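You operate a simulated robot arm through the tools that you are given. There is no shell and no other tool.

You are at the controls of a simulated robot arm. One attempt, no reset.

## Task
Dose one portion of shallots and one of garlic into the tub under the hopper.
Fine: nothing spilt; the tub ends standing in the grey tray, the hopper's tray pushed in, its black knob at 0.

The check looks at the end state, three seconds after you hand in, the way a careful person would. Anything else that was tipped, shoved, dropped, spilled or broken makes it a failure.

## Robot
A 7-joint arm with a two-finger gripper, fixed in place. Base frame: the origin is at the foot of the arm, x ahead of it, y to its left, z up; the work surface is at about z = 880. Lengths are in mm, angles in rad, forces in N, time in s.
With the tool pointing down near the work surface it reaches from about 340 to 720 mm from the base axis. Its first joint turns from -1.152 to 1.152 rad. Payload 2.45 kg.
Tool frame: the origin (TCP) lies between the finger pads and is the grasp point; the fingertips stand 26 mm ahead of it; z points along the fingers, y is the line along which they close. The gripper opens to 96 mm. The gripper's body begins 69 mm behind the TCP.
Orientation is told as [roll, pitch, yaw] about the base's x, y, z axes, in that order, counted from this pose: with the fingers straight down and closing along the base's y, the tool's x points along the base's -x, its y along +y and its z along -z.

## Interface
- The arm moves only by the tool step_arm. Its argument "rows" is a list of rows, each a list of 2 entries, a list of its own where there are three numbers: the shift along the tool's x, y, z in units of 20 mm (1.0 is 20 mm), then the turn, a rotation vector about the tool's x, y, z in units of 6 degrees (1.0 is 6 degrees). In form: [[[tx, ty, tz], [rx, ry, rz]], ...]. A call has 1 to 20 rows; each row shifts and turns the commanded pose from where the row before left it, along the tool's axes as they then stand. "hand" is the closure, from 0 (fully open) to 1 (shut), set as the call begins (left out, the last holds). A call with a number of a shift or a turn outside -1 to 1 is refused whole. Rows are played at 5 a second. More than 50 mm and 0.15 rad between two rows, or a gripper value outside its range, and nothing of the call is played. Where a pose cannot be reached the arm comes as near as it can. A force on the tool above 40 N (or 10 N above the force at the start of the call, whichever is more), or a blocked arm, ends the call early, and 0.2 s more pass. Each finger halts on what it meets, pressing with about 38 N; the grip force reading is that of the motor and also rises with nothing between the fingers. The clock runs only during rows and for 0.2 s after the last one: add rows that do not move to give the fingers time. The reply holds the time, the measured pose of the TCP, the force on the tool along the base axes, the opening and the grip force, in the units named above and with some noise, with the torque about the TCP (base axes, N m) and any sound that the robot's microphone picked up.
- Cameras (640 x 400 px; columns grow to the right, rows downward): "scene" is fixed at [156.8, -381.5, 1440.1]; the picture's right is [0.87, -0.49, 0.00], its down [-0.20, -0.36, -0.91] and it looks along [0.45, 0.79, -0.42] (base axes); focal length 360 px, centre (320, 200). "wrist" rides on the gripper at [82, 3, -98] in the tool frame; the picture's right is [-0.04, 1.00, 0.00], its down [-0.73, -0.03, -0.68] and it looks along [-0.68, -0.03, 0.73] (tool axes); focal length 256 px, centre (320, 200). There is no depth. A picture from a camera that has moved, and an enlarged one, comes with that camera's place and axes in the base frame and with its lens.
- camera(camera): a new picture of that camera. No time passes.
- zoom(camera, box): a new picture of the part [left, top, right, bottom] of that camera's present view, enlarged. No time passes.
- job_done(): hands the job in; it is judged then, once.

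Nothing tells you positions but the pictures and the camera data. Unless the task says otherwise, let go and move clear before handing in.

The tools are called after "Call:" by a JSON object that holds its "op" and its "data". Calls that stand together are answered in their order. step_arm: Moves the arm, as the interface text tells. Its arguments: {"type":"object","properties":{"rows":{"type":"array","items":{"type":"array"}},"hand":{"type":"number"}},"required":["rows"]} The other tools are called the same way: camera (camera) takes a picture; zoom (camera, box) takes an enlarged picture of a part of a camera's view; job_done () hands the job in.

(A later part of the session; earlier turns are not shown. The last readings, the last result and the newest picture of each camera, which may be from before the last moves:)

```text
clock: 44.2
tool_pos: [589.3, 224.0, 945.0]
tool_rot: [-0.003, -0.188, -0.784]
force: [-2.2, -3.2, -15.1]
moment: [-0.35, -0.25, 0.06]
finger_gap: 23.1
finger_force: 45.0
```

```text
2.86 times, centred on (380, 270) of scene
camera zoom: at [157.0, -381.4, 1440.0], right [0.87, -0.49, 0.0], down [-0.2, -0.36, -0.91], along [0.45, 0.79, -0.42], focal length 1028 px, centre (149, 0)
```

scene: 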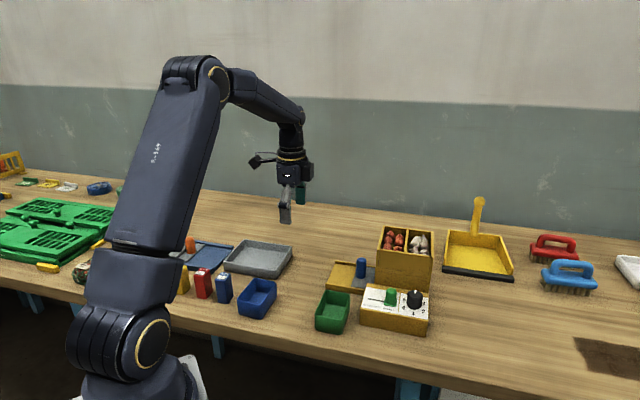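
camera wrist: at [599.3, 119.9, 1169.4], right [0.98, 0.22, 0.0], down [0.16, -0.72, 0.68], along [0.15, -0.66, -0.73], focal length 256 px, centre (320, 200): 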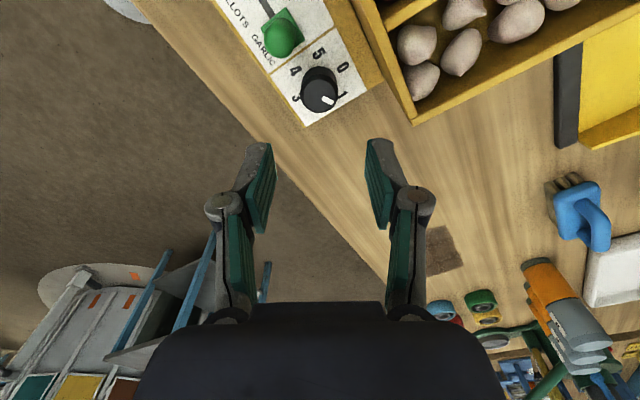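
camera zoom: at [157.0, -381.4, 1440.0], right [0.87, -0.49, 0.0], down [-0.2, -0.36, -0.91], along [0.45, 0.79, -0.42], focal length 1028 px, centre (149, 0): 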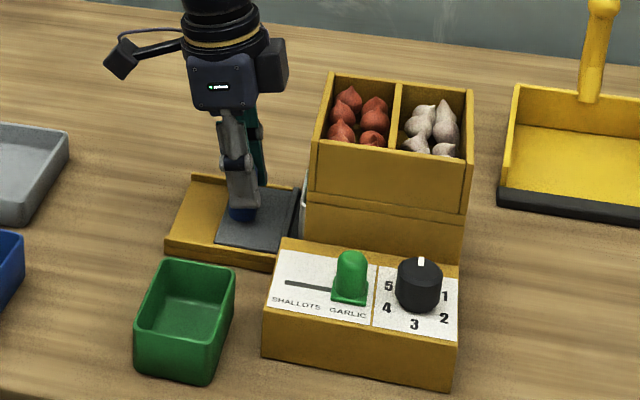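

The drawer slides freely. Continuing to pull 30 mm more.

Call:
{"op": "step_arm", "data": {"rows": [[[0.3, 0, 0.0], [0, 0, 0]], [[0.29, 0, -0.047], [0, 0, 0]], [[0.29, 0, -0.055], [0, 0, 0]], [[0.29, 0, -0.055], [0, 0, 0]], [[0.29, 0, -0.055], [0, 0, 0]], [[0, 0, 0], [0, 0, 0]]]}}

Call:
{"op": "zoom", "data": {"camera": "scene", "box": [320, 200, 440, 340]}}

Call:
{"op": "camera", "data": {"camera": "wrist"}}

```text
clock: 45.6
tool_pos: [568.7, 245.0, 944.4]
tool_rot: [0.001, -0.187, -0.782]
force: [4.4, 3.4, -17.7]
moment: [0.04, -0.33, -0.02]
finger_gap: 23.0
finger_force: 44.7
```

```text
2.86 times, centred on (380, 270) of scene
camera zoom: at [157.2, -381.2, 1440.1], right [0.87, -0.49, 0.0], down [-0.2, -0.36, -0.91], along [0.45, 0.79, -0.42], focal length 1028 px, centre (149, 0)
```

zoom: 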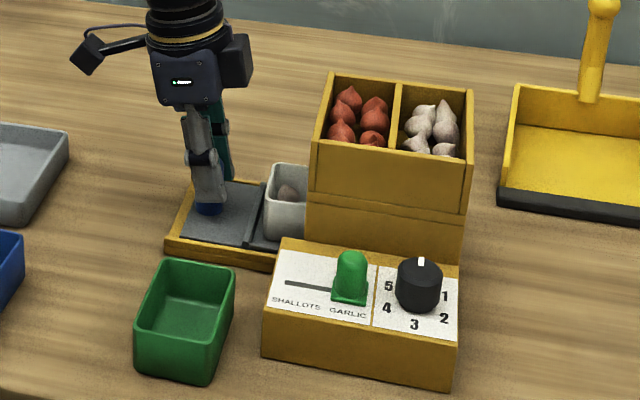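

```text
taken
camera wrist: at [500.7, 317.1, 1025.8], right [0.73, 0.68, 0.01], down [0.4, -0.44, 0.8], along [0.55, -0.59, -0.59], focal length 256 px, centre (320, 200)
```

wrist: 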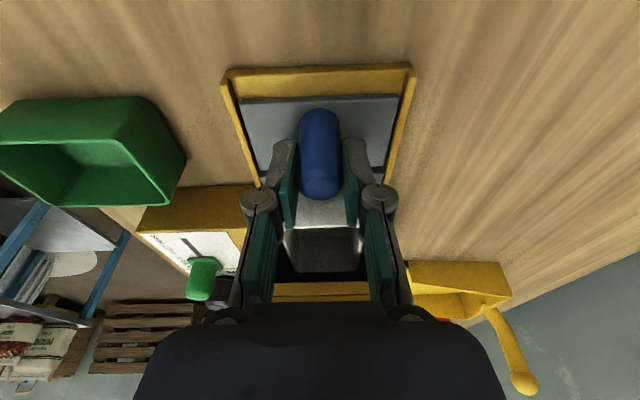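

I can see a garlic piece in the tub; zooming in to check.

Call:
{"op": "zoom", "data": {"camera": "scene", "box": [355, 245, 415, 295]}}

Call:
{"op": "zoom", "data": {"camera": "wrist", "box": [260, 190, 380, 300]}}

```text
8.00 times, centred on (385, 270) of scene
camera zoom: at [157.2, -381.2, 1440.1], right [0.87, -0.49, 0.0], down [-0.2, -0.36, -0.91], along [0.45, 0.79, -0.42], focal length 2877 px, centre (-200, -360)
```

zoom: 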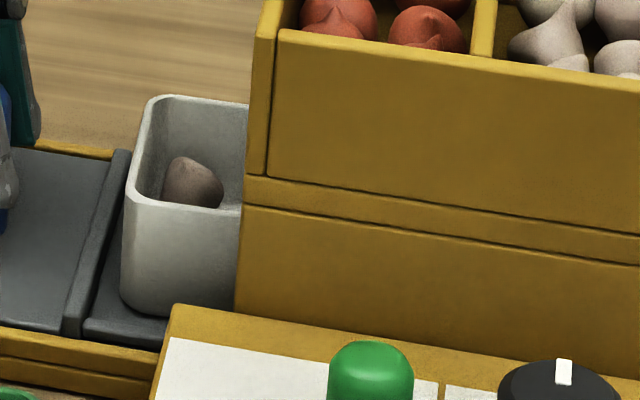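

```text
3.64 times, centred on (320, 245) of wrist
camera zoom: at [500.7, 317.1, 1025.8], right [0.73, 0.68, 0.01], down [0.4, -0.44, 0.8], along [0.55, -0.59, -0.59], focal length 931 px, centre (320, 36)
```

zoom: 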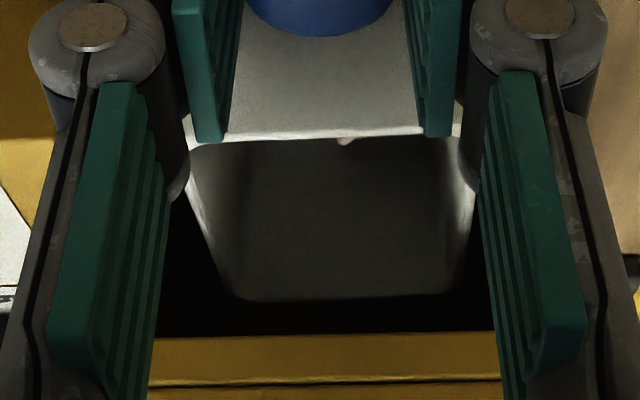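

There's one garlic piece in the tub, so the knob turn dosed silently. I'll pull the drawer the last bit to its stop to see the entire tub.

Call:
{"op": "step_arm", "data": {"rows": [[[0.25, 0, -0.03], [0, 0, 0]], [[0.25, 0, -0.04], [0, 0, 0]], [[0.25, 0, -0.047], [0, 0, 0]], [[0.25, 0, -0.047], [0, 0, 0]], [[0.25, 0, -0.047], [0, 0, 0]], [[0.25, 0, -0.047], [0, 0, 0]], [[0, 0, 0], [0, 0, 0]]]}}

Call:
{"op": "zoom", "data": {"camera": "scene", "box": [320, 200, 440, 300]}}

Call:
{"op": "camera", "data": {"camera": "wrist"}}

```text
clock: 47.2
tool_pos: [547.6, 265.3, 945.2]
tool_rot: [0.003, -0.191, -0.786]
force: [5.6, 5.3, 7.8]
moment: [0.21, -0.04, -0.15]
finger_gap: 23.0
finger_force: 44.6
```

```text
4.00 times, centred on (380, 250) of scene
camera zoom: at [156.8, -381.4, 1440.1], right [0.87, -0.49, 0.0], down [-0.2, -0.36, -0.91], along [0.45, 0.79, -0.42], focal length 1438 px, centre (80, 0)
```

zoom: 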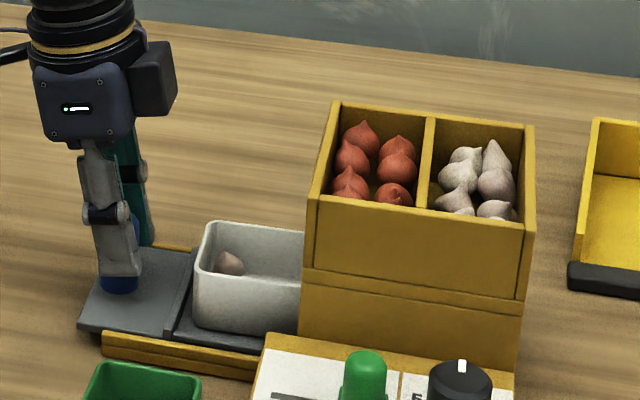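

```text
taken
camera wrist: at [479.5, 338.1, 1025.6], right [0.73, 0.68, 0.01], down [0.4, -0.44, 0.81], along [0.55, -0.59, -0.59], focal length 256 px, centre (320, 200)
```

wrist: 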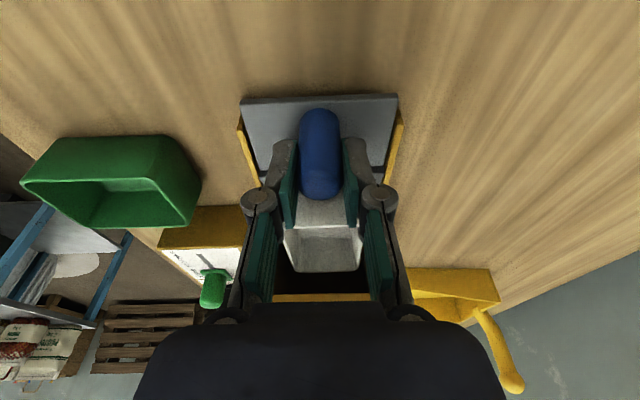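

The drawer slides over the chute end. One garlic bulb is visible so far; I'll pull 25 mm more to expose the whole tub.

Call:
{"op": "step_arm", "data": {"rows": [[[0.25, 0, -0.047], [0, 0, 0]], [[0.25, 0, -0.047], [0, 0, 0]], [[0.25, 0, -0.047], [0, 0, 0]], [[0.25, 0, -0.047], [0, 0, 0]], [[0.25, 0, -0.047], [0, 0, 0]], [[0, 0, 0], [0, 0, 0]]]}}

Call:
{"op": "zoom", "data": {"camera": "scene", "box": [320, 200, 440, 300]}}

Call:
{"op": "camera", "data": {"camera": "wrist"}}

```text
clock: 48.6
tool_pos: [529.4, 284.6, 944.7]
tool_rot: [0.005, -0.191, -0.786]
force: [6.2, 5.6, 25.8]
moment: [-0.26, -0.53, -0.03]
finger_gap: 22.8
finger_force: 44.9
```

```text
4.00 times, centred on (380, 250) of scene
camera zoom: at [156.5, -381.6, 1440.1], right [0.87, -0.49, 0.0], down [-0.2, -0.36, -0.91], along [0.45, 0.79, -0.42], focal length 1438 px, centre (80, 0)
```

zoom: 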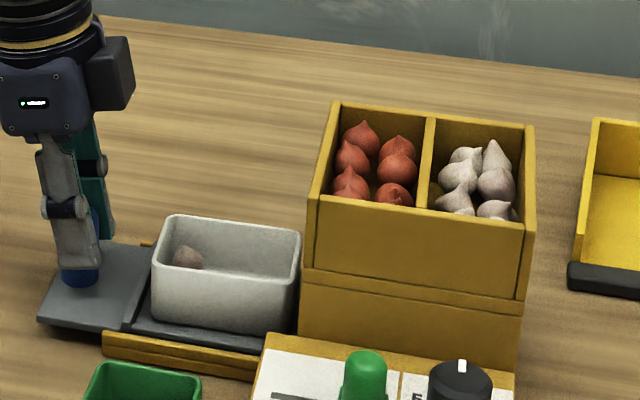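

```text
taken
camera wrist: at [461.0, 356.4, 1025.6], right [0.73, 0.68, 0.01], down [0.4, -0.44, 0.8], along [0.55, -0.59, -0.59], focal length 256 px, centre (320, 200)
```

wrist: 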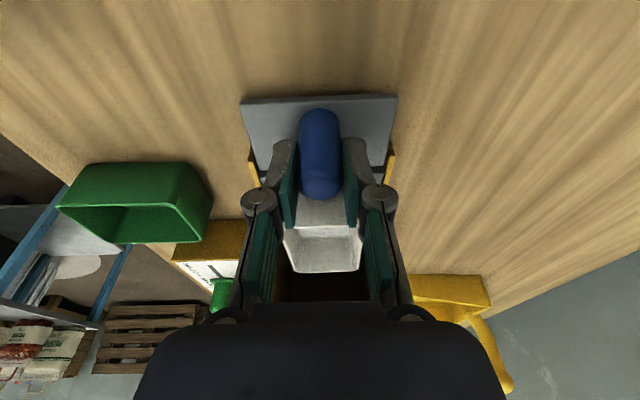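

The whole tub is visible with exactly one garlic bulb. I'll push the drawer back in fully, easing the slight downward press first.

Call:
{"op": "step_arm", "data": {"rows": [[[0, 0, -0.06], [0, 0, 0]], [[-0.393, 0, 0.075], [0, 0, 0]], [[-0.393, 0, 0.075], [0, 0, 0]], [[-0.393, 0, 0.075], [0, 0, 0]], [[-0.393, 0, 0.075], [0, 0, 0]], [[-0.393, 0, 0.075], [0, 0, 0]], [[-0.393, 0, 0.075], [0, 0, 0]], [[-0.393, 0, 0.075], [0, 0, 0]], [[-0.393, 0, 0.075], [0, 0, 0]], [[-0.393, 0, 0.075], [0, 0, 0]], [[-0.393, 0, 0.075], [0, 0, 0]], [[-0.393, 0, 0.075], [0, 0, 0]], [[0, 0, 0], [0, 0, 0]]]}}

Call:
{"op": "camera", "data": {"camera": "wrist"}}

```text
clock: 51.4
tool_pos: [592.2, 221.2, 945.1]
tool_rot: [0.001, -0.189, -0.785]
force: [8.5, 10.7, 11.0]
moment: [0.65, 0.16, -0.06]
finger_gap: 23.1
finger_force: 45.0
```

```text
taken
camera wrist: at [524.5, 293.4, 1025.6], right [0.73, 0.68, 0.01], down [0.4, -0.44, 0.8], along [0.55, -0.59, -0.59], focal length 256 px, centre (320, 200)
```

wrist: 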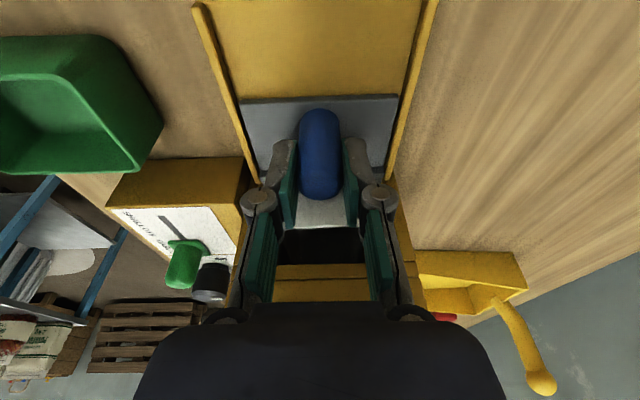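

About 15 mm to go; pushing until it meets its stop.

Call:
{"op": "step_arm", "data": {"rows": [[[-0.25, 0, 0.047], [0, 0, 0]], [[-0.25, 0, 0.047], [0, 0, 0]], [[-0.2, 0, 0.04], [0, 0, 0]], [[-0.1, 0, 0.019], [0, 0, 0]], [[-0.05, 0, 0.01], [0, 0, 0]], [[-0.05, 0, 0.01], [0, 0, 0]], [[0, 0, 0], [0, 0, 0]]]}}

```text
clock: 53.0
tool_pos: [604.3, 209.5, 944.4]
tool_rot: [0.0, -0.187, -0.782]
force: [-4.6, 16.2, 14.3]
moment: [-0.07, -0.2, 0.23]
finger_gap: 23.0
finger_force: 44.9
```

The drawer is home (about 15 N against the stop). I'll relax, release, lift high and move over the green slider.

Call:
{"op": "step_arm", "data": {"rows": [[[0.08, 0, -0.03], [0, 0, 0]], [[0, 0, 0], [0, 0, 0]]]}}

Call:
{"op": "step_arm", "data": {"hand": 0.4, "rows": [[[0, 0, 0], [0, 0, 0]], [[0, 0, 0], [0, 0, 0]], [[0, 0, 0], [0, 0, 0]], [[-0.18, 0, -0.98], [0, 0, 0]], [[-0.18, 0, -0.98], [0, 0, 0]], [[-0.18, 0, -0.98], [0, 0, 0]], [[-0.18, 0, -0.98], [0, 0, 0]], [[-0.18, 0, -0.98], [0, 0, 0]], [[-0.18, 0, -0.98], [0, 0, 0]], [[-0.18, 0, -0.98], [0, 0, 0]], [[0, 0, 0], [0, 0.9, 0]], [[0, 0, 0], [0, 0.9, 0]], [[-0.6, -0.833, 0], [0, 0, 0]], [[-0.6, -0.833, 0], [0, 0, 0]], [[-0.6, -0.833, 0], [0, 0, 0]], [[-0.6, -0.833, 0], [0, 0, 0]], [[-0.6, -0.833, 0], [0, 0, 0]], [[-0.6, -0.833, 0], [0, 0, 0]], [[-0.6, -0.833, 0], [0, 0, 0]], [[0, 0, 0], [0, 0, 0]]]}}

Call:
{"op": "camera", "data": {"camera": "wrist"}}

Call:
{"op": "zoom", "data": {"camera": "wrist", "box": [240, 20, 400, 140]}}

Call:
{"op": "zoom", "data": {"camera": "scene", "box": [320, 200, 440, 340]}}

```text
clock: 53.6
tool_pos: [604.0, 209.3, 944.7]
tool_rot: [0.002, -0.189, -0.785]
force: [7.1, 16.3, 2.9]
moment: [1.33, 0.55, -0.1]
finger_gap: 22.9
finger_force: 45.0
```

```text
clock: 57.8
tool_pos: [579.9, 68.4, 1084.4]
tool_rot: [0.001, 0.0, -0.786]
force: [0.2, -0.1, 0.7]
moment: [0.0, -0.02, 0.0]
finger_gap: 57.5
finger_force: 0.0
```

```text
taken
camera wrist: at [523.9, 128.4, 1181.4], right [0.73, 0.68, 0.0], down [0.5, -0.54, 0.68], along [0.46, -0.5, -0.73], focal length 256 px, centre (320, 200)
```

wrist: 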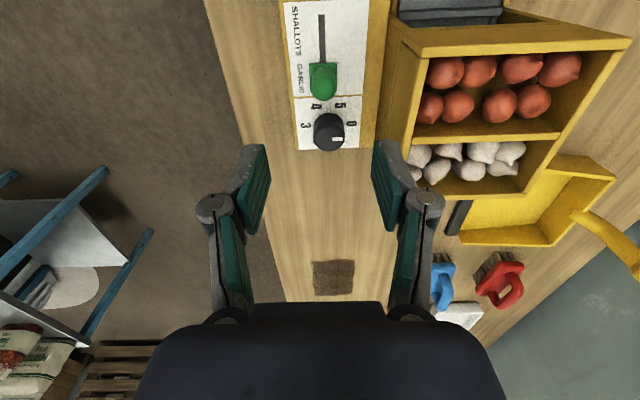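

```text
3.33 times, centred on (320, 80) of wrist
camera zoom: at [523.9, 128.4, 1181.4], right [0.73, 0.68, 0.0], down [0.5, -0.54, 0.68], along [0.46, -0.5, -0.73], focal length 853 px, centre (320, 600)
```

zoom: 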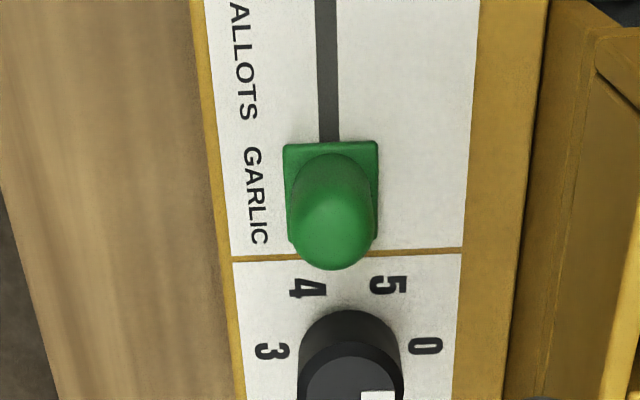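

```text
2.86 times, centred on (380, 270) of scene
camera zoom: at [156.8, -381.5, 1440.1], right [0.87, -0.49, 0.0], down [-0.2, -0.36, -0.91], along [0.45, 0.79, -0.42], focal length 1028 px, centre (149, 0)
```

zoom: 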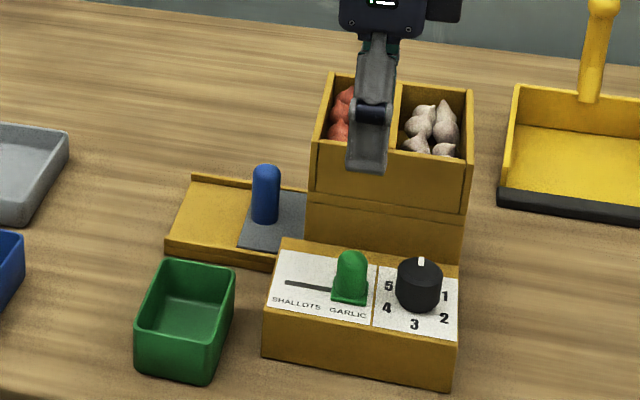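

The slider peg is at about (582.8,69.7). I'll descend with a 3 mm correction and check before closing.

Call:
{"op": "step_arm", "data": {"rows": [[[-0.05, 0.13, 0.9], [0, 0, 0]], [[0, 0, 0.9], [0, 0, 0]], [[0, 0, 0.9], [0, 0, 0]], [[0, 0, 0.9], [0, 0, 0]], [[0, 0, 0.9], [0, 0, 0]], [[0, 0, 0.5], [0, 0, 0]], [[0, 0, 0], [0, 0, 0]]]}}

Call:
{"op": "zoom", "data": {"camera": "wrist", "box": [220, 80, 420, 230]}}

Call:
{"op": "zoom", "data": {"camera": "scene", "box": [350, 240, 440, 340]}}

```text
clock: 59.4
tool_pos: [579.7, 68.4, 983.3]
tool_rot: [0.0, 0.0, -0.785]
force: [0.5, 0.3, 0.7]
moment: [-0.02, 0.03, 0.01]
finger_gap: 57.5
finger_force: 0.0
```

```text
2.67 times, centred on (320, 155) of wrist
camera zoom: at [525.7, 129.1, 1082.1], right [0.73, 0.68, 0.0], down [0.5, -0.54, 0.68], along [0.46, -0.5, -0.73], focal length 683 px, centre (320, 320)
```

zoom: 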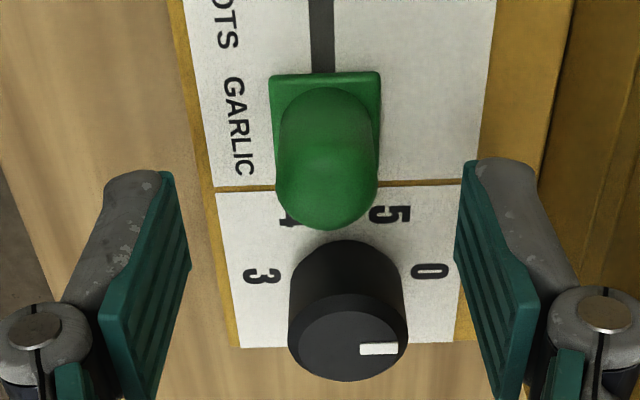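

```text
4.00 times, centred on (395, 290) of scene
camera zoom: at [156.8, -381.5, 1440.1], right [0.87, -0.49, 0.0], down [-0.2, -0.36, -0.91], along [0.45, 0.79, -0.42], focal length 1438 px, centre (20, -160)
```

zoom: 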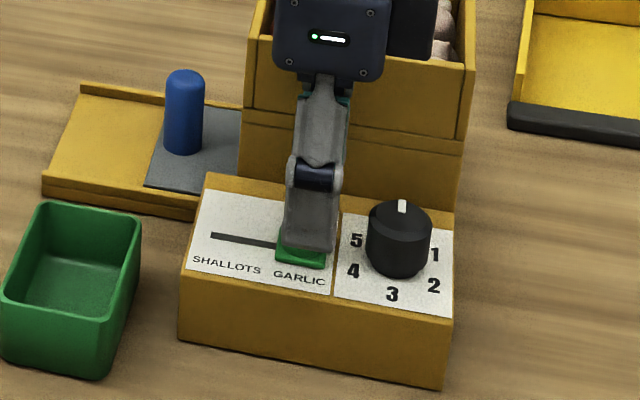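

Nearly centred on the peg; a final 1.5 mm shift, then descend and close.

Call:
{"op": "step_arm", "data": {"rows": [[[-0.03, 0.07, 0.4], [0, 0, 0]], [[0, 0, 0.4], [0, 0, 0]], [[0, 0, 0.25], [0, 0, 0]], [[0, 0, 0], [0, 0, 0]]]}}

Call:
{"op": "step_arm", "data": {"hand": 1, "rows": [[[0, 0, 0], [0, 0, 0]], [[0, 0, 0], [0, 0, 0]], [[0, 0, 0], [0, 0, 0]], [[0, 0, 0], [0, 0, 0]], [[0, 0, 0], [0, 0, 0]]]}}

Call:
{"op": "zoom", "data": {"camera": "wrist", "box": [220, 80, 420, 230]}}

```text
clock: 60.4
tool_pos: [582.8, 69.0, 962.5]
tool_rot: [0.001, -0.001, -0.785]
force: [0.0, -0.3, -1.5]
moment: [0.01, 0.02, -0.01]
finger_gap: 57.4
finger_force: 0.0
```

```text
clock: 61.6
tool_pos: [582.1, 70.5, 962.4]
tool_rot: [0.0, 0.001, -0.786]
force: [-1.6, -1.3, 0.5]
moment: [0.05, 0.04, 0.01]
finger_gap: 20.9
finger_force: 44.8
```

```text
2.67 times, centred on (320, 155) of wrist
camera zoom: at [526.8, 130.3, 1060.9], right [0.73, 0.68, 0.0], down [0.5, -0.54, 0.68], along [0.46, -0.5, -0.73], focal length 683 px, centre (320, 320)
```

zoom: 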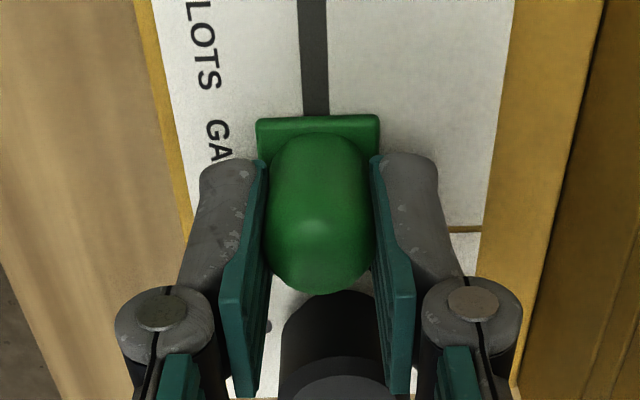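

The slider is gripped. Sliding it toward SHALLOTS (along the groove, −u).

Call:
{"op": "step_arm", "data": {"rows": [[[0.25, 0, 0], [0, 0, 0]], [[0.25, 0, 0], [0, 0, 0]], [[0.25, 0, 0], [0, 0, 0]], [[0.25, 0, 0], [0, 0, 0]], [[0.25, 0, 0], [0, 0, 0]], [[0.25, 0, 0], [0, 0, 0]], [[0, 0, 0], [0, 0, 0]]]}}

Call:
{"op": "zoom", "data": {"camera": "wrist", "box": [220, 80, 420, 230]}}

Call:
{"op": "zoom", "data": {"camera": "scene", "box": [350, 240, 440, 340]}}

```text
clock: 63.2
tool_pos: [561.5, 90.8, 963.2]
tool_rot: [-0.001, 0.002, -0.785]
force: [-4.9, -4.5, -10.4]
moment: [-0.22, 0.0, 0.04]
finger_gap: 20.4
finger_force: 45.3
```

```text
2.67 times, centred on (320, 155) of wrist
camera zoom: at [506.0, 151.4, 1061.0], right [0.73, 0.68, 0.0], down [0.5, -0.54, 0.68], along [0.46, -0.5, -0.73], focal length 683 px, centre (320, 320)
```

zoom: 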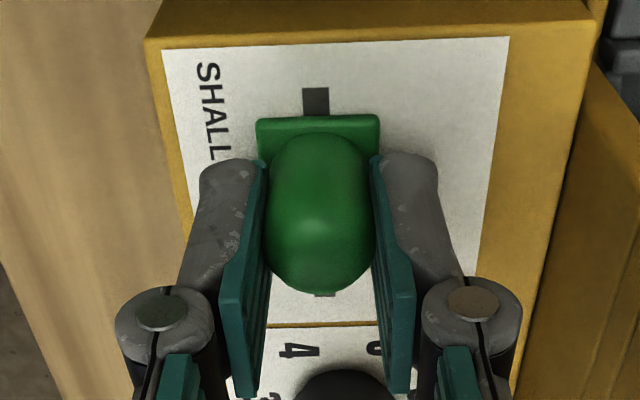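

```text
4.00 times, centred on (395, 290) of scene
camera zoom: at [156.9, -381.6, 1440.0], right [0.87, -0.49, 0.0], down [-0.2, -0.36, -0.91], along [0.45, 0.79, -0.42], focal length 1438 px, centre (20, -160)
```

zoom: 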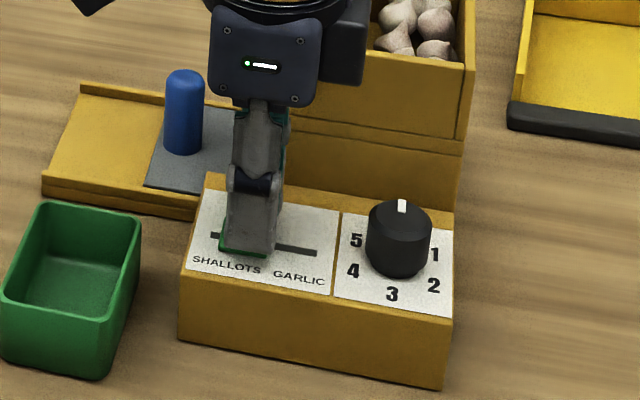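

About 8 mm of groove is left; continuing gently to the stop.

Call:
{"op": "step_arm", "data": {"rows": [[[0.12, 0, 0], [0, 0, 0]], [[0.12, 0, 0], [0, 0, 0]], [[0.12, 0, 0], [0, 0, 0]], [[0.12, 0, 0], [0, 0, 0]], [[0, 0, 0], [0, 0, 0]]]}}

Call:
{"op": "zoom", "data": {"camera": "wrist", "box": [220, 80, 420, 230]}}

```text
clock: 64.4
tool_pos: [554.5, 97.2, 962.8]
tool_rot: [0.0, -0.001, -0.785]
force: [-9.6, -8.0, -11.3]
moment: [-0.16, 0.29, 0.04]
finger_gap: 20.6
finger_force: 45.5
```

```text
2.67 times, centred on (320, 155) of wrist
camera zoom: at [499.2, 158.1, 1061.0], right [0.73, 0.68, 0.0], down [0.5, -0.54, 0.68], along [0.46, -0.5, -0.73], focal length 683 px, centre (320, 320)
```

zoom: 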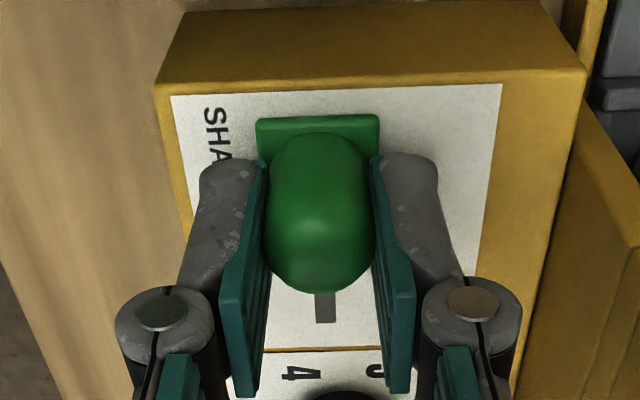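

Call:
{"op": "step_arm", "data": {"rows": [[[0.08, -0.04, 0], [0, 0, 0]], [[0.08, 0, 0], [0, 0, 0]], [[0, 0, 0], [0, 0, 0]]]}}

Call:
{"op": "zoom", "data": {"camera": "wrist", "box": [220, 80, 420, 230]}}

```text
clock: 65.2
tool_pos: [554.4, 98.7, 962.5]
tool_rot: [0.002, -0.001, -0.785]
force: [6.4, -7.1, -23.9]
moment: [-0.24, -0.28, -0.09]
finger_gap: 20.8
finger_force: 44.6
```

```text
2.67 times, centred on (320, 155) of wrist
camera zoom: at [497.8, 159.1, 1060.8], right [0.73, 0.68, 0.0], down [0.5, -0.54, 0.68], along [0.46, -0.5, -0.73], focal length 683 px, centre (320, 320)
```

zoom: 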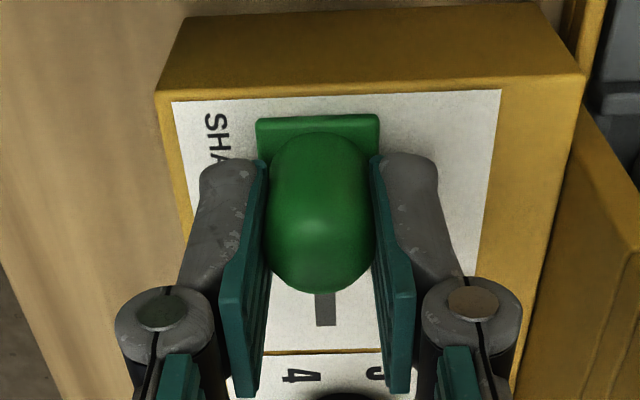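

The slider is at the SHALLOTS stop. I'll relax, release and go back over the knob.

Call:
{"op": "step_arm", "data": {"rows": [[[-0.08, 0, 0.04], [0, 0, 0]], [[0, 0, 0], [0, 0, 0]]]}}

Call:
{"op": "step_arm", "data": {"hand": 0.45, "rows": [[[0, 0, 0], [0, 0, 0]], [[0, 0, 0], [0, 0, 0]], [[0, 0, -0.7], [0, 0, 0]], [[0, 0, -0.7], [0, 0, 0]], [[0, 0, -0.7], [0, 0, 0]], [[-0.863, 0.042, 0], [0, 0, 0]], [[-0.863, 0.042, 0], [0, 0, 0]], [[-0.863, 0.042, 0], [0, 0, 0]], [[-0.863, 0.042, 0], [0, 0, 0]], [[-0.863, 0.042, 0], [0, 0, 0]], [[0, 0, 0], [0, 0, -1]], [[0, 0, 0], [0, 0, -1]], [[0, 0, 0], [0, 0, -1]], [[0, 0, 0], [0, 0, -1]], [[0, 0, 0], [0, 0, -1]], [[0, 0, 0], [0, 0, 0]]]}}

Call:
{"op": "camera", "data": {"camera": "wrist"}}

Call:
{"op": "zoom", "data": {"camera": "wrist", "box": [230, 60, 410, 260]}}

Call:
{"op": "zoom", "data": {"camera": "scene", "box": [350, 240, 440, 340]}}

```text
clock: 65.8
tool_pos: [553.1, 98.7, 962.8]
tool_rot: [0.002, -0.001, -0.784]
force: [0.9, -4.7, -4.8]
moment: [-0.48, -0.3, 0.12]
finger_gap: 20.4
finger_force: 44.7
```

```text
clock: 69.2
tool_pos: [617.8, 39.9, 1004.0]
tool_rot: [0.0, 0.0, -0.261]
force: [-0.3, -1.1, -0.8]
moment: [0.0, -0.01, 0.02]
finger_gap: 52.7
finger_force: 0.1
```

```text
taken
camera wrist: at [538.9, 63.9, 1102.6], right [0.29, 0.96, 0.0], down [0.7, -0.22, 0.68], along [0.65, -0.2, -0.73], focal length 256 px, centre (320, 200)
```

wrist: 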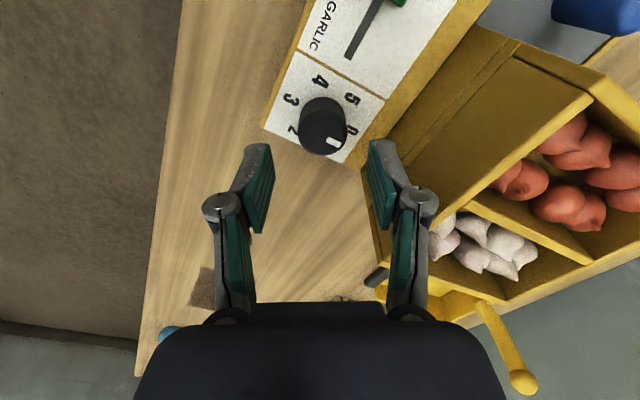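

```text
2.00 times, centred on (320, 160) of wrist
camera zoom: at [538.9, 63.9, 1102.6], right [0.29, 0.96, 0.0], down [0.7, -0.22, 0.68], along [0.65, -0.2, -0.73], focal length 512 px, centre (320, 280)
```

zoom: 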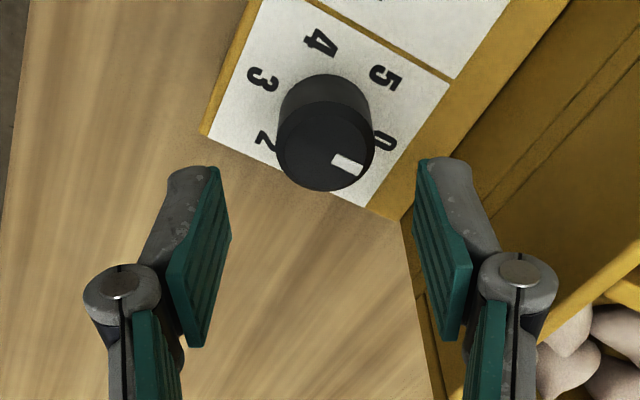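

```text
4.00 times, centred on (395, 290) of scene
camera zoom: at [156.8, -381.5, 1440.1], right [0.87, -0.49, 0.0], down [-0.2, -0.36, -0.91], along [0.45, 0.79, -0.42], focal length 1438 px, centre (20, -160)
```

zoom: 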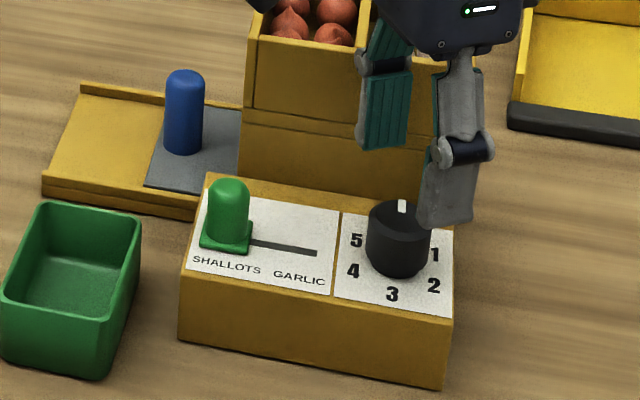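

The slider now reads SHALLOTS and the knob is at 0. I'll descend on the knob and grip.

Call:
{"op": "step_arm", "data": {"rows": [[[0, 0.05, 0.75], [0, 0, 0]], [[0, 0, 0.75], [0, 0, 0]], [[0, 0, 0.75], [0, 0, 0]], [[0, 0, 0], [0, 0, 0]]]}}

Call:
{"op": "step_arm", "data": {"hand": 1, "rows": [[[0, 0, 0], [0, 0, 0]], [[0, 0, 0], [0, 0, 0]], [[0, 0, 0], [0, 0, 0]], [[0, 0, 0], [0, 0, 0]]]}}

Call:
{"op": "zoom", "data": {"camera": "wrist", "box": [240, 110, 400, 230]}}

```text
clock: 70.2
tool_pos: [617.9, 41.6, 958.6]
tool_rot: [0.0, 0.0, -0.261]
force: [0.2, 0.5, -0.3]
moment: [0.01, 0.0, 0.0]
finger_gap: 52.8
finger_force: 0.1
```

```text
clock: 71.2
tool_pos: [617.8, 39.5, 958.1]
tool_rot: [0.0, -0.001, -0.261]
force: [-2.7, -3.8, -0.6]
moment: [-0.09, 0.08, 0.03]
finger_gap: 31.5
finger_force: 44.7
```

```text
3.33 times, centred on (320, 170) of wrist
camera zoom: at [539.2, 65.9, 1057.9], right [0.3, 0.95, 0.0], down [0.7, -0.22, 0.68], along [0.65, -0.2, -0.73], focal length 853 px, centre (320, 300)
```

zoom: 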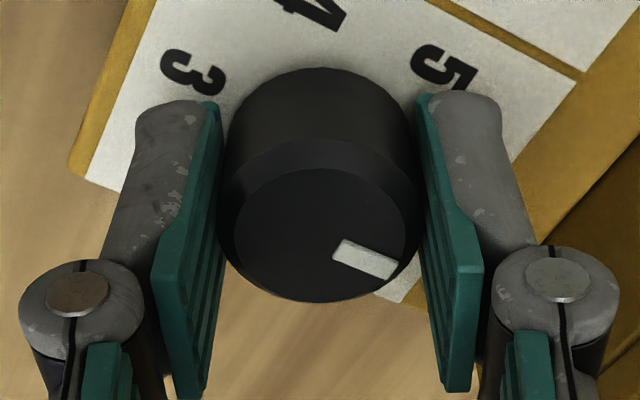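

Gripped well centred. Turning clockwise 60° to 1 with a short dwell.

Call:
{"op": "step_arm", "data": {"rows": [[[0, 0, 0], [0, 0, 1]], [[0, 0, 0], [0, 0, 1]], [[0, 0, 0], [0, 0, 1]], [[0, 0, 0], [0, 0, 1]], [[0, 0, 0], [0, 0, 1]], [[0, 0, 0], [0, 0, 1]], [[0, 0, 0], [0, 0, 1]], [[0, 0, 0], [0, 0, 1]], [[0, 0, 0], [0, 0, 1]], [[0, 0, 0], [0, 0, 1]], [[0, 0, 0], [0, 0, 0]], [[0, 0, 0], [0, 0, 0]], [[0, 0, 0], [0, 0, 0]], [[0, 0, 0], [0, 0, 0]], [[0, 0, 0], [0, 0, 0]], [[0, 0, 0], [0, 0, 0]], [[0, 0, 0], [0, 0, 0]], [[0, 0, 0], [0, 0, 0]]]}}

Call:
{"op": "zoom", "data": {"camera": "wrist", "box": [240, 110, 400, 230]}}

```text
clock: 75.0
tool_pos: [616.2, 40.8, 959.4]
tool_rot: [-0.001, -0.001, -1.309]
force: [-16.9, -13.2, 5.1]
moment: [-0.54, 0.31, 0.03]
finger_gap: 31.4
finger_force: 44.8
```

```text
3.33 times, centred on (320, 170) of wrist
camera zoom: at [598.9, 120.8, 1057.9], right [0.98, 0.22, 0.0], down [0.16, -0.72, 0.68], along [0.15, -0.66, -0.73], focal length 853 px, centre (320, 300)
```

zoom: 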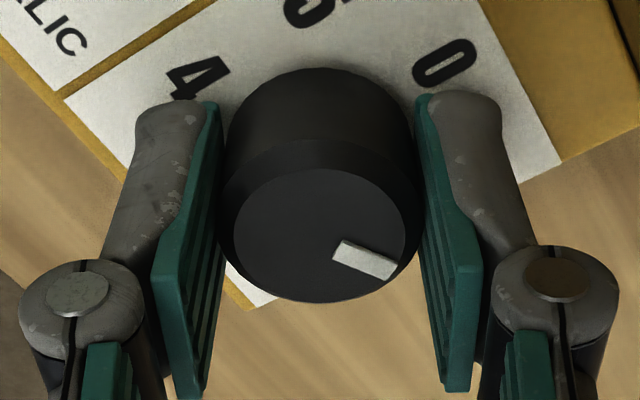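

Knob is at 1 again. Turning it back to 0.

Call:
{"op": "step_arm", "data": {"rows": [[[0, 0, 0], [0, 0, -1]], [[0, 0, 0], [0, 0, -1]], [[0, 0, 0], [0, 0, -1]], [[0, 0, 0], [0, 0, -1]], [[0, 0, 0], [0, 0, -1]], [[0, 0, 0], [0, 0, -1]], [[0, 0, 0], [0, 0, -1]], [[0, 0, 0], [0, 0, -1]], [[0, 0, 0], [0, 0, -1]], [[0, 0, 0], [0, 0, -1]], [[0, 0, 0], [0, 0, 0]], [[0, 0, 0], [0, 0, 0]], [[0, 0, 0], [0, 0, 0]]]}}

Call:
{"op": "step_arm", "data": {"hand": 0.4, "rows": [[[0, 0, 0], [0, 0, 0]], [[0, 0, 0], [0, 0, 0]], [[0, 0, -0.9], [0, 0, 0]], [[0, 0, -0.9], [0, 0, 0]], [[0, 0, -0.9], [0, 0, 0]], [[0, 0, -0.9], [0, 0, 0]], [[0, 0, -0.9], [0, 0, 0]], [[0, 0, -0.9], [0, 0, 0]], [[0, 0, -0.9], [0, 0, 0]], [[0.33, 0.895, 0], [0, 0, 0]], [[0.33, 0.895, 0], [0, 0, 0]], [[0.33, 0.895, 0], [0, 0, 0]], [[0.33, 0.895, 0], [0, 0, 0]], [[0.33, 0.895, 0], [0, 0, 0]], [[0.33, 0.895, 0], [0, 0, 0]], [[0.33, 0.895, 0], [0, 0, 0]], [[0.33, 0.895, 0], [0, 0, 0]], [[0.33, 0.75, 0], [0, 0, 0]]]}}

Call:
{"op": "step_arm", "data": {"rows": [[[0, 0, 0], [0, 0, 1]], [[0, 0, 0], [0, 0, 1]], [[0, 0, 0], [0, 0, 1]], [[0, 0, 0], [0, 0, 1]], [[0, 0, 0], [0, 0, 1]], [[0, 0, 0], [0, -0.9, 0]], [[0, 0, 0], [0, -0.9, 0]], [[0, 0, 0], [0, 0, 0]]]}}

Call:
{"op": "zoom", "data": {"camera": "scene", "box": [320, 200, 440, 340]}}

```text
clock: 77.8
tool_pos: [617.3, 40.6, 960.2]
tool_rot: [-0.001, 0.0, -0.26]
force: [-15.4, -8.8, 14.6]
moment: [-0.09, 0.56, 0.02]
finger_gap: 31.5
finger_force: 45.2
```

```text
clock: 81.6
tool_pos: [602.0, 207.4, 1086.8]
tool_rot: [0.0, 0.001, -0.262]
force: [0.4, 0.2, -1.0]
moment: [-0.01, -0.01, 0.01]
finger_gap: 57.5
finger_force: 0.0
```

```text
clock: 83.4
tool_pos: [600.6, 208.4, 1084.9]
tool_rot: [-0.001, -0.191, -0.786]
force: [0.9, -1.0, -0.3]
moment: [-0.02, 0.0, 0.0]
finger_gap: 58.0
finger_force: 0.0
```

```text
2.86 times, centred on (380, 270) of scene
camera zoom: at [156.8, -381.5, 1440.1], right [0.87, -0.49, 0.0], down [-0.2, -0.36, -0.91], along [0.45, 0.79, -0.42], focal length 1028 px, centre (149, 0)
```

zoom: 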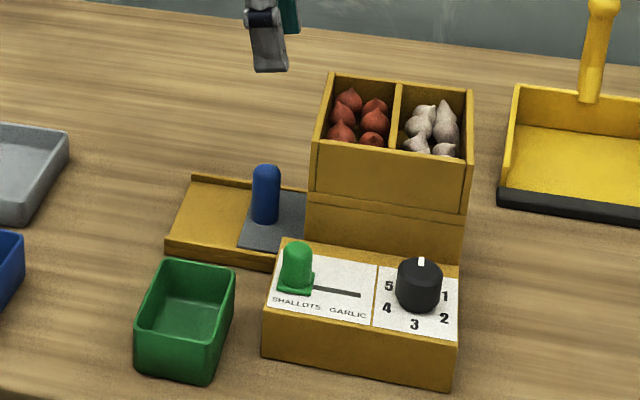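

The knob is back at 0 and the slider at SHALLOTS. I'll descend onto the drawer handle and grip.

Call:
{"op": "step_arm", "data": {"rows": [[[0.175, 0.02, 0.982], [0, 0, 0]], [[0.175, 0.02, 0.982], [0, 0, 0]], [[0.175, 0.02, 0.982], [0, 0, 0]], [[0.175, 0.02, 0.982], [0, 0, 0]], [[0.175, 0.02, 0.982], [0, 0, 0]], [[0.175, 0.02, 0.982], [0, 0, 0]], [[0.175, 0.02, 0.982], [0, 0, 0]], [[0, 0, 0], [0, 0, 0]]]}}

Call:
{"op": "step_arm", "data": {"hand": 1, "rows": [[[0, 0, 0], [0, 0, 0]], [[0, 0, 0], [0, 0, 0]], [[0, 0, 0], [0, 0, 0]], [[0, 0, 0], [0, 0, 0]], [[0, 0, 0], [0, 0, 0]]]}}

```text
clock: 85.2
tool_pos: [605.1, 209.6, 945.9]
tool_rot: [-0.001, -0.189, -0.786]
force: [-0.6, 0.0, -0.3]
moment: [-0.01, -0.02, 0.0]
finger_gap: 57.6
finger_force: 0.1
```

```text
clock: 86.4
tool_pos: [604.3, 209.0, 946.1]
tool_rot: [-0.001, -0.189, -0.786]
force: [-4.5, -2.3, 0.3]
moment: [-0.08, 0.13, 0.02]
finger_gap: 22.9
finger_force: 45.6
```

A well-centred grip. Pulling the drawer out smoothly, about 60 mm, then a check.

Call:
{"op": "step_arm", "data": {"rows": [[[0.2946, 0, -0.0564], [0, 0, 0]], [[0.2946, 0, -0.0564], [0, 0, 0]], [[0.2946, 0, -0.0564], [0, 0, 0]], [[0.2946, 0, -0.0564], [0, 0, 0]], [[0.2946, 0, -0.0564], [0, 0, 0]], [[0.2946, 0, -0.0564], [0, 0, 0]], [[0.2946, 0, -0.0564], [0, 0, 0]], [[0.2946, 0, -0.0564], [0, 0, 0]], [[0.2946, 0, -0.0564], [0, 0, 0]], [[0.2946, 0, -0.0564], [0, 0, 0]], [[0, 0, 0], [0, 0, 0]]]}}

Call:
{"op": "zoom", "data": {"camera": "scene", "box": [320, 200, 440, 300]}}

```text
clock: 88.8
tool_pos: [562.1, 250.9, 945.8]
tool_rot: [0.002, -0.188, -0.785]
force: [-7.4, -8.4, 15.1]
moment: [-0.2, 0.27, 0.17]
finger_gap: 23.1
finger_force: 44.8
```

```text
4.00 times, centred on (380, 250) of scene
camera zoom: at [156.3, -381.8, 1440.0], right [0.87, -0.49, 0.0], down [-0.2, -0.36, -0.91], along [0.45, 0.79, -0.41], focal length 1438 px, centre (80, 0)
```

zoom: 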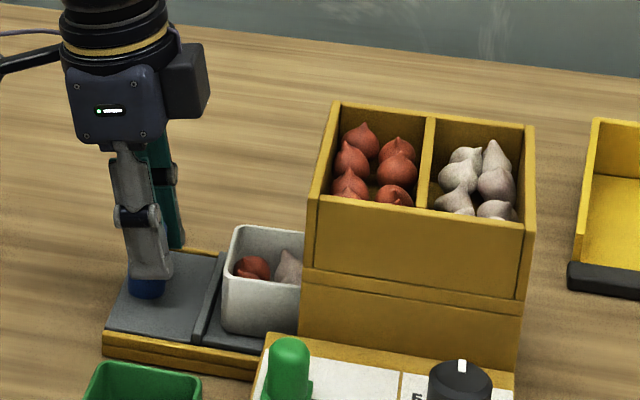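

Both a shallot and a garlic bulb are in the tub. I'll pull about 46 mm further so the tub clears the hopper.

Call:
{"op": "step_arm", "data": {"rows": [[[0.2946, 0, -0.0764], [0, 0, 0]], [[0.2946, 0, -0.0564], [0, 0, 0]], [[0.2946, 0, -0.0564], [0, 0, 0]], [[0.2946, 0, -0.0564], [0, 0, 0]], [[0.2946, 0, -0.0564], [0, 0, 0]], [[0.2946, 0, -0.0564], [0, 0, 0]], [[0.2946, 0, -0.0564], [0, 0, 0]], [[0.2, 0, -0.04], [0, 0, 0]], [[0, 0, 0], [0, 0, 0]]]}}

Call:
{"op": "zoom", "data": {"camera": "scene", "box": [320, 200, 440, 300]}}

Call:
{"op": "camera", "data": {"camera": "wrist"}}

```text
clock: 90.8
tool_pos: [528.2, 284.2, 945.9]
tool_rot: [0.001, -0.187, -0.786]
force: [-8.5, -9.6, 17.8]
moment: [-0.33, 0.16, -0.04]
finger_gap: 23.0
finger_force: 45.0
```

```text
4.00 times, centred on (380, 250) of scene
camera zoom: at [156.2, -381.9, 1440.0], right [0.87, -0.49, 0.0], down [-0.2, -0.36, -0.91], along [0.45, 0.79, -0.41], focal length 1438 px, centre (80, 0)
```

zoom: 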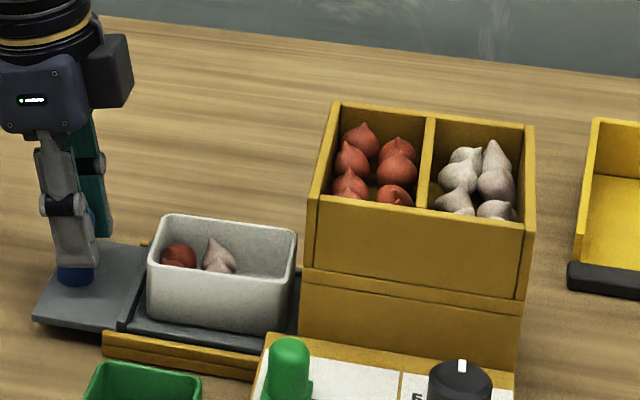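

```text
taken
camera wrist: at [460.6, 357.6, 1026.9], right [0.73, 0.68, 0.01], down [0.4, -0.44, 0.8], along [0.55, -0.59, -0.59], focal length 256 px, centre (320, 200)
```

wrist: 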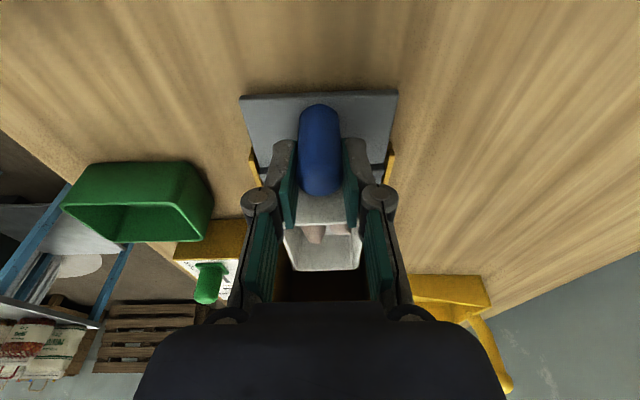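

The tub is clear of the hopper. I'll release the handle, rise, straighten, and look at the tub from above.

Call:
{"op": "step_arm", "data": {"rows": [[[-0.02, 0, -0.05], [0, 0, 0]], [[0, 0, 0], [0, 0, 0]]]}}

Call:
{"op": "step_arm", "data": {"hand": 0.4, "rows": [[[0, 0, 0], [0, 0, 0]], [[0, 0, 0], [0, 0, 0]], [[0, 0, 0], [0, 0, 0]], [[-0.18, 0, -0.98], [0, 0, 0]], [[-0.18, 0, -0.98], [0, 0, 0]], [[-0.18, 0, -0.98], [0, 0, 0]], [[-0.18, 0, -0.98], [0, 0, 0]], [[0, 0, 0], [0, 0.9, 0]], [[0, 0, 0], [0, 0.9, 0]], [[-0.7, 0, 0], [0, 0, 0]], [[-0.7, 0, 0], [0, 0, 0]], [[-0.7, 0, 0], [0, 0, 0]], [[0, 0, 0], [0, 0, 0]]]}}

Call:
{"op": "camera", "data": {"camera": "wrist"}}

Call:
{"op": "zoom", "data": {"camera": "wrist", "box": [220, 60, 420, 260]}}

Call:
{"op": "zoom", "data": {"camera": "scene", "box": [300, 200, 440, 340]}}

```text
clock: 91.4
tool_pos: [527.6, 284.8, 945.8]
tool_rot: [-0.001, -0.189, -0.784]
force: [-6.7, -7.0, 2.8]
moment: [-0.62, -0.44, 0.03]
finger_gap: 23.1
finger_force: 45.1
```

```text
clock: 94.2
tool_pos: [558.9, 255.8, 1026.5]
tool_rot: [0.001, -0.001, -0.783]
force: [-0.4, -0.7, -0.2]
moment: [0.02, -0.01, 0.01]
finger_gap: 57.7
finger_force: 0.1
```

```text
taken
camera wrist: at [503.6, 315.6, 1124.8], right [0.73, 0.68, 0.0], down [0.5, -0.54, 0.68], along [0.46, -0.5, -0.73], focal length 256 px, centre (320, 200)
```

wrist: 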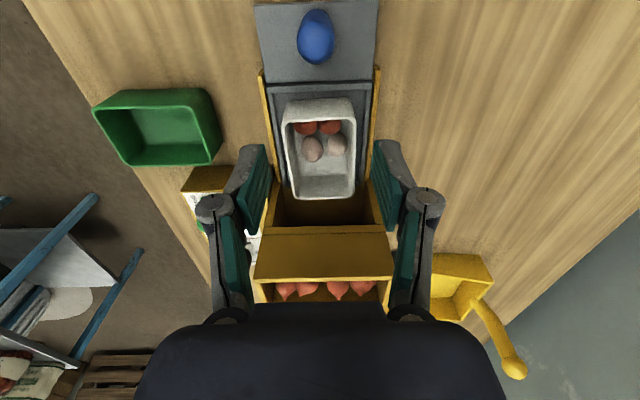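

```text
2.00 times, centred on (320, 160) of wrist
camera zoom: at [503.6, 315.6, 1124.8], right [0.73, 0.68, 0.0], down [0.5, -0.54, 0.68], along [0.46, -0.5, -0.73], focal length 512 px, centre (320, 280)
```

zoom: 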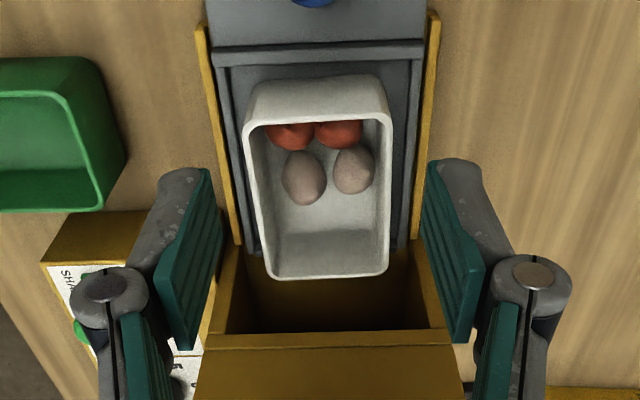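

```text
2.86 times, centred on (370, 270) of scene
camera zoom: at [156.8, -381.5, 1440.1], right [0.87, -0.49, 0.0], down [-0.2, -0.36, -0.91], along [0.45, 0.79, -0.42], focal length 1028 px, centre (177, 0)
```

zoom: 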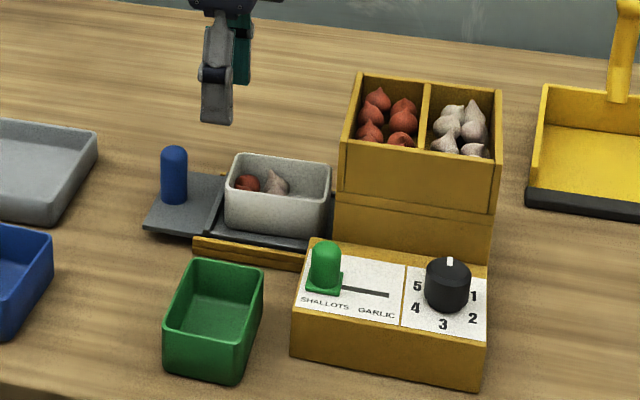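

Now visible: two shallots and two garlic bulbs, the same for each identical single 0→1→0 turn, so I take one portion to be two pieces. The tub spans u≈225–306 and is 58 mm wide; I'll straddle it along v and check clearance to the hopper.

Call:
{"op": "step_arm", "data": {"hand": 0, "rows": [[[-0.55, 0, 0], [0, 0, 0]], [[-0.55, 0, 0], [0, 0, 0]], [[-0.55, 0, 0], [0, 0, 0]], [[-0.55, 0, 0], [0, 0, 0]], [[0, 0, 0.8], [0, 0, 0]], [[0, 0, 0.8], [0, 0, 0]], [[0, 0, 0.8], [0, 0, 0]], [[0, 0, 0.6], [0, 0, 0]], [[0, 0, 0], [0, 0, 0]]]}}

Call:
{"op": "camera", "data": {"camera": "wrist"}}

Call:
{"op": "zoom", "data": {"camera": "scene", "box": [320, 190, 440, 310]}}

```text
clock: 96.2
tool_pos: [588.4, 222.6, 966.5]
tool_rot: [0.001, 0.001, -0.785]
force: [0.6, -0.4, 0.3]
moment: [-0.03, 0.0, 0.0]
finger_gap: 96.2
finger_force: 0.0
```

```text
taken
camera wrist: at [533.0, 284.7, 1065.0], right [0.73, 0.68, 0.0], down [0.5, -0.54, 0.68], along [0.46, -0.5, -0.73], focal length 256 px, centre (320, 200)
```

wrist: 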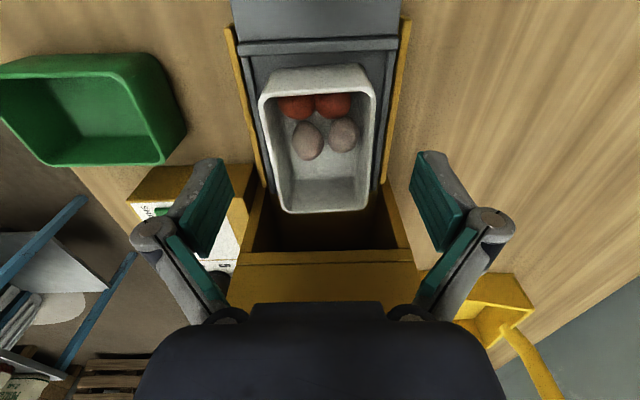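

```text
3.33 times, centred on (380, 250) of scene
camera zoom: at [156.8, -381.5, 1440.1], right [0.87, -0.49, 0.0], down [-0.2, -0.36, -0.91], along [0.45, 0.79, -0.42], focal length 1199 px, centre (120, 33)
```

zoom: 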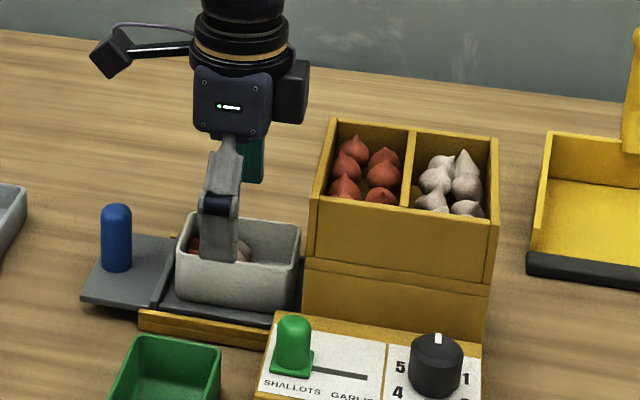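

There's clearance to the hopper and the tub is centred between the fingers. Descending 25 mm and closing.

Call:
{"op": "step_arm", "data": {"rows": [[[0, 0, 0.45], [0, 0, 0]], [[0, 0, 0.45], [0, 0, 0]], [[0, 0, 0.35], [0, 0, 0]], [[0, 0, 0], [0, 0, 0]]]}}

Call:
{"op": "zoom", "data": {"camera": "scene", "box": [320, 190, 440, 310]}}

Call:
{"op": "camera", "data": {"camera": "wrist"}}

```text
clock: 97.2
tool_pos: [590.7, 224.2, 942.1]
tool_rot: [0.002, 0.0, -0.785]
force: [0.1, -0.8, -0.2]
moment: [-0.01, -0.01, 0.0]
finger_gap: 96.0
finger_force: 0.0
```

```text
3.33 times, centred on (380, 250) of scene
camera zoom: at [156.8, -381.5, 1440.1], right [0.87, -0.49, 0.0], down [-0.2, -0.36, -0.91], along [0.45, 0.79, -0.42], focal length 1199 px, centre (120, 33)
```

zoom: 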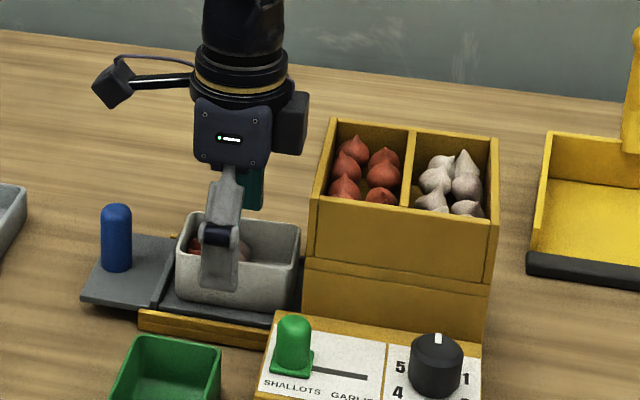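

```text
taken
camera wrist: at [534.3, 284.8, 1040.3], right [0.73, 0.68, 0.0], down [0.5, -0.54, 0.68], along [0.46, -0.5, -0.73], focal length 256 px, centre (320, 200)
```

wrist: 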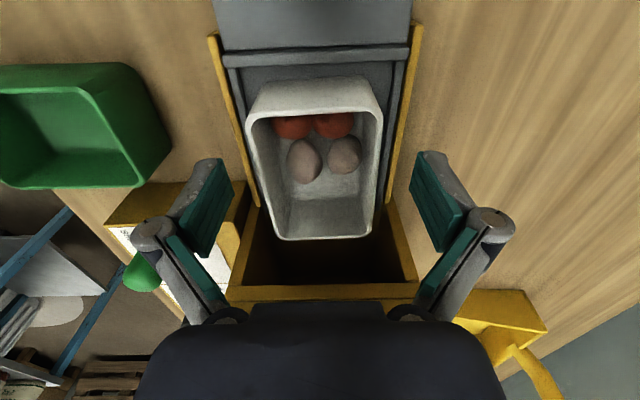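

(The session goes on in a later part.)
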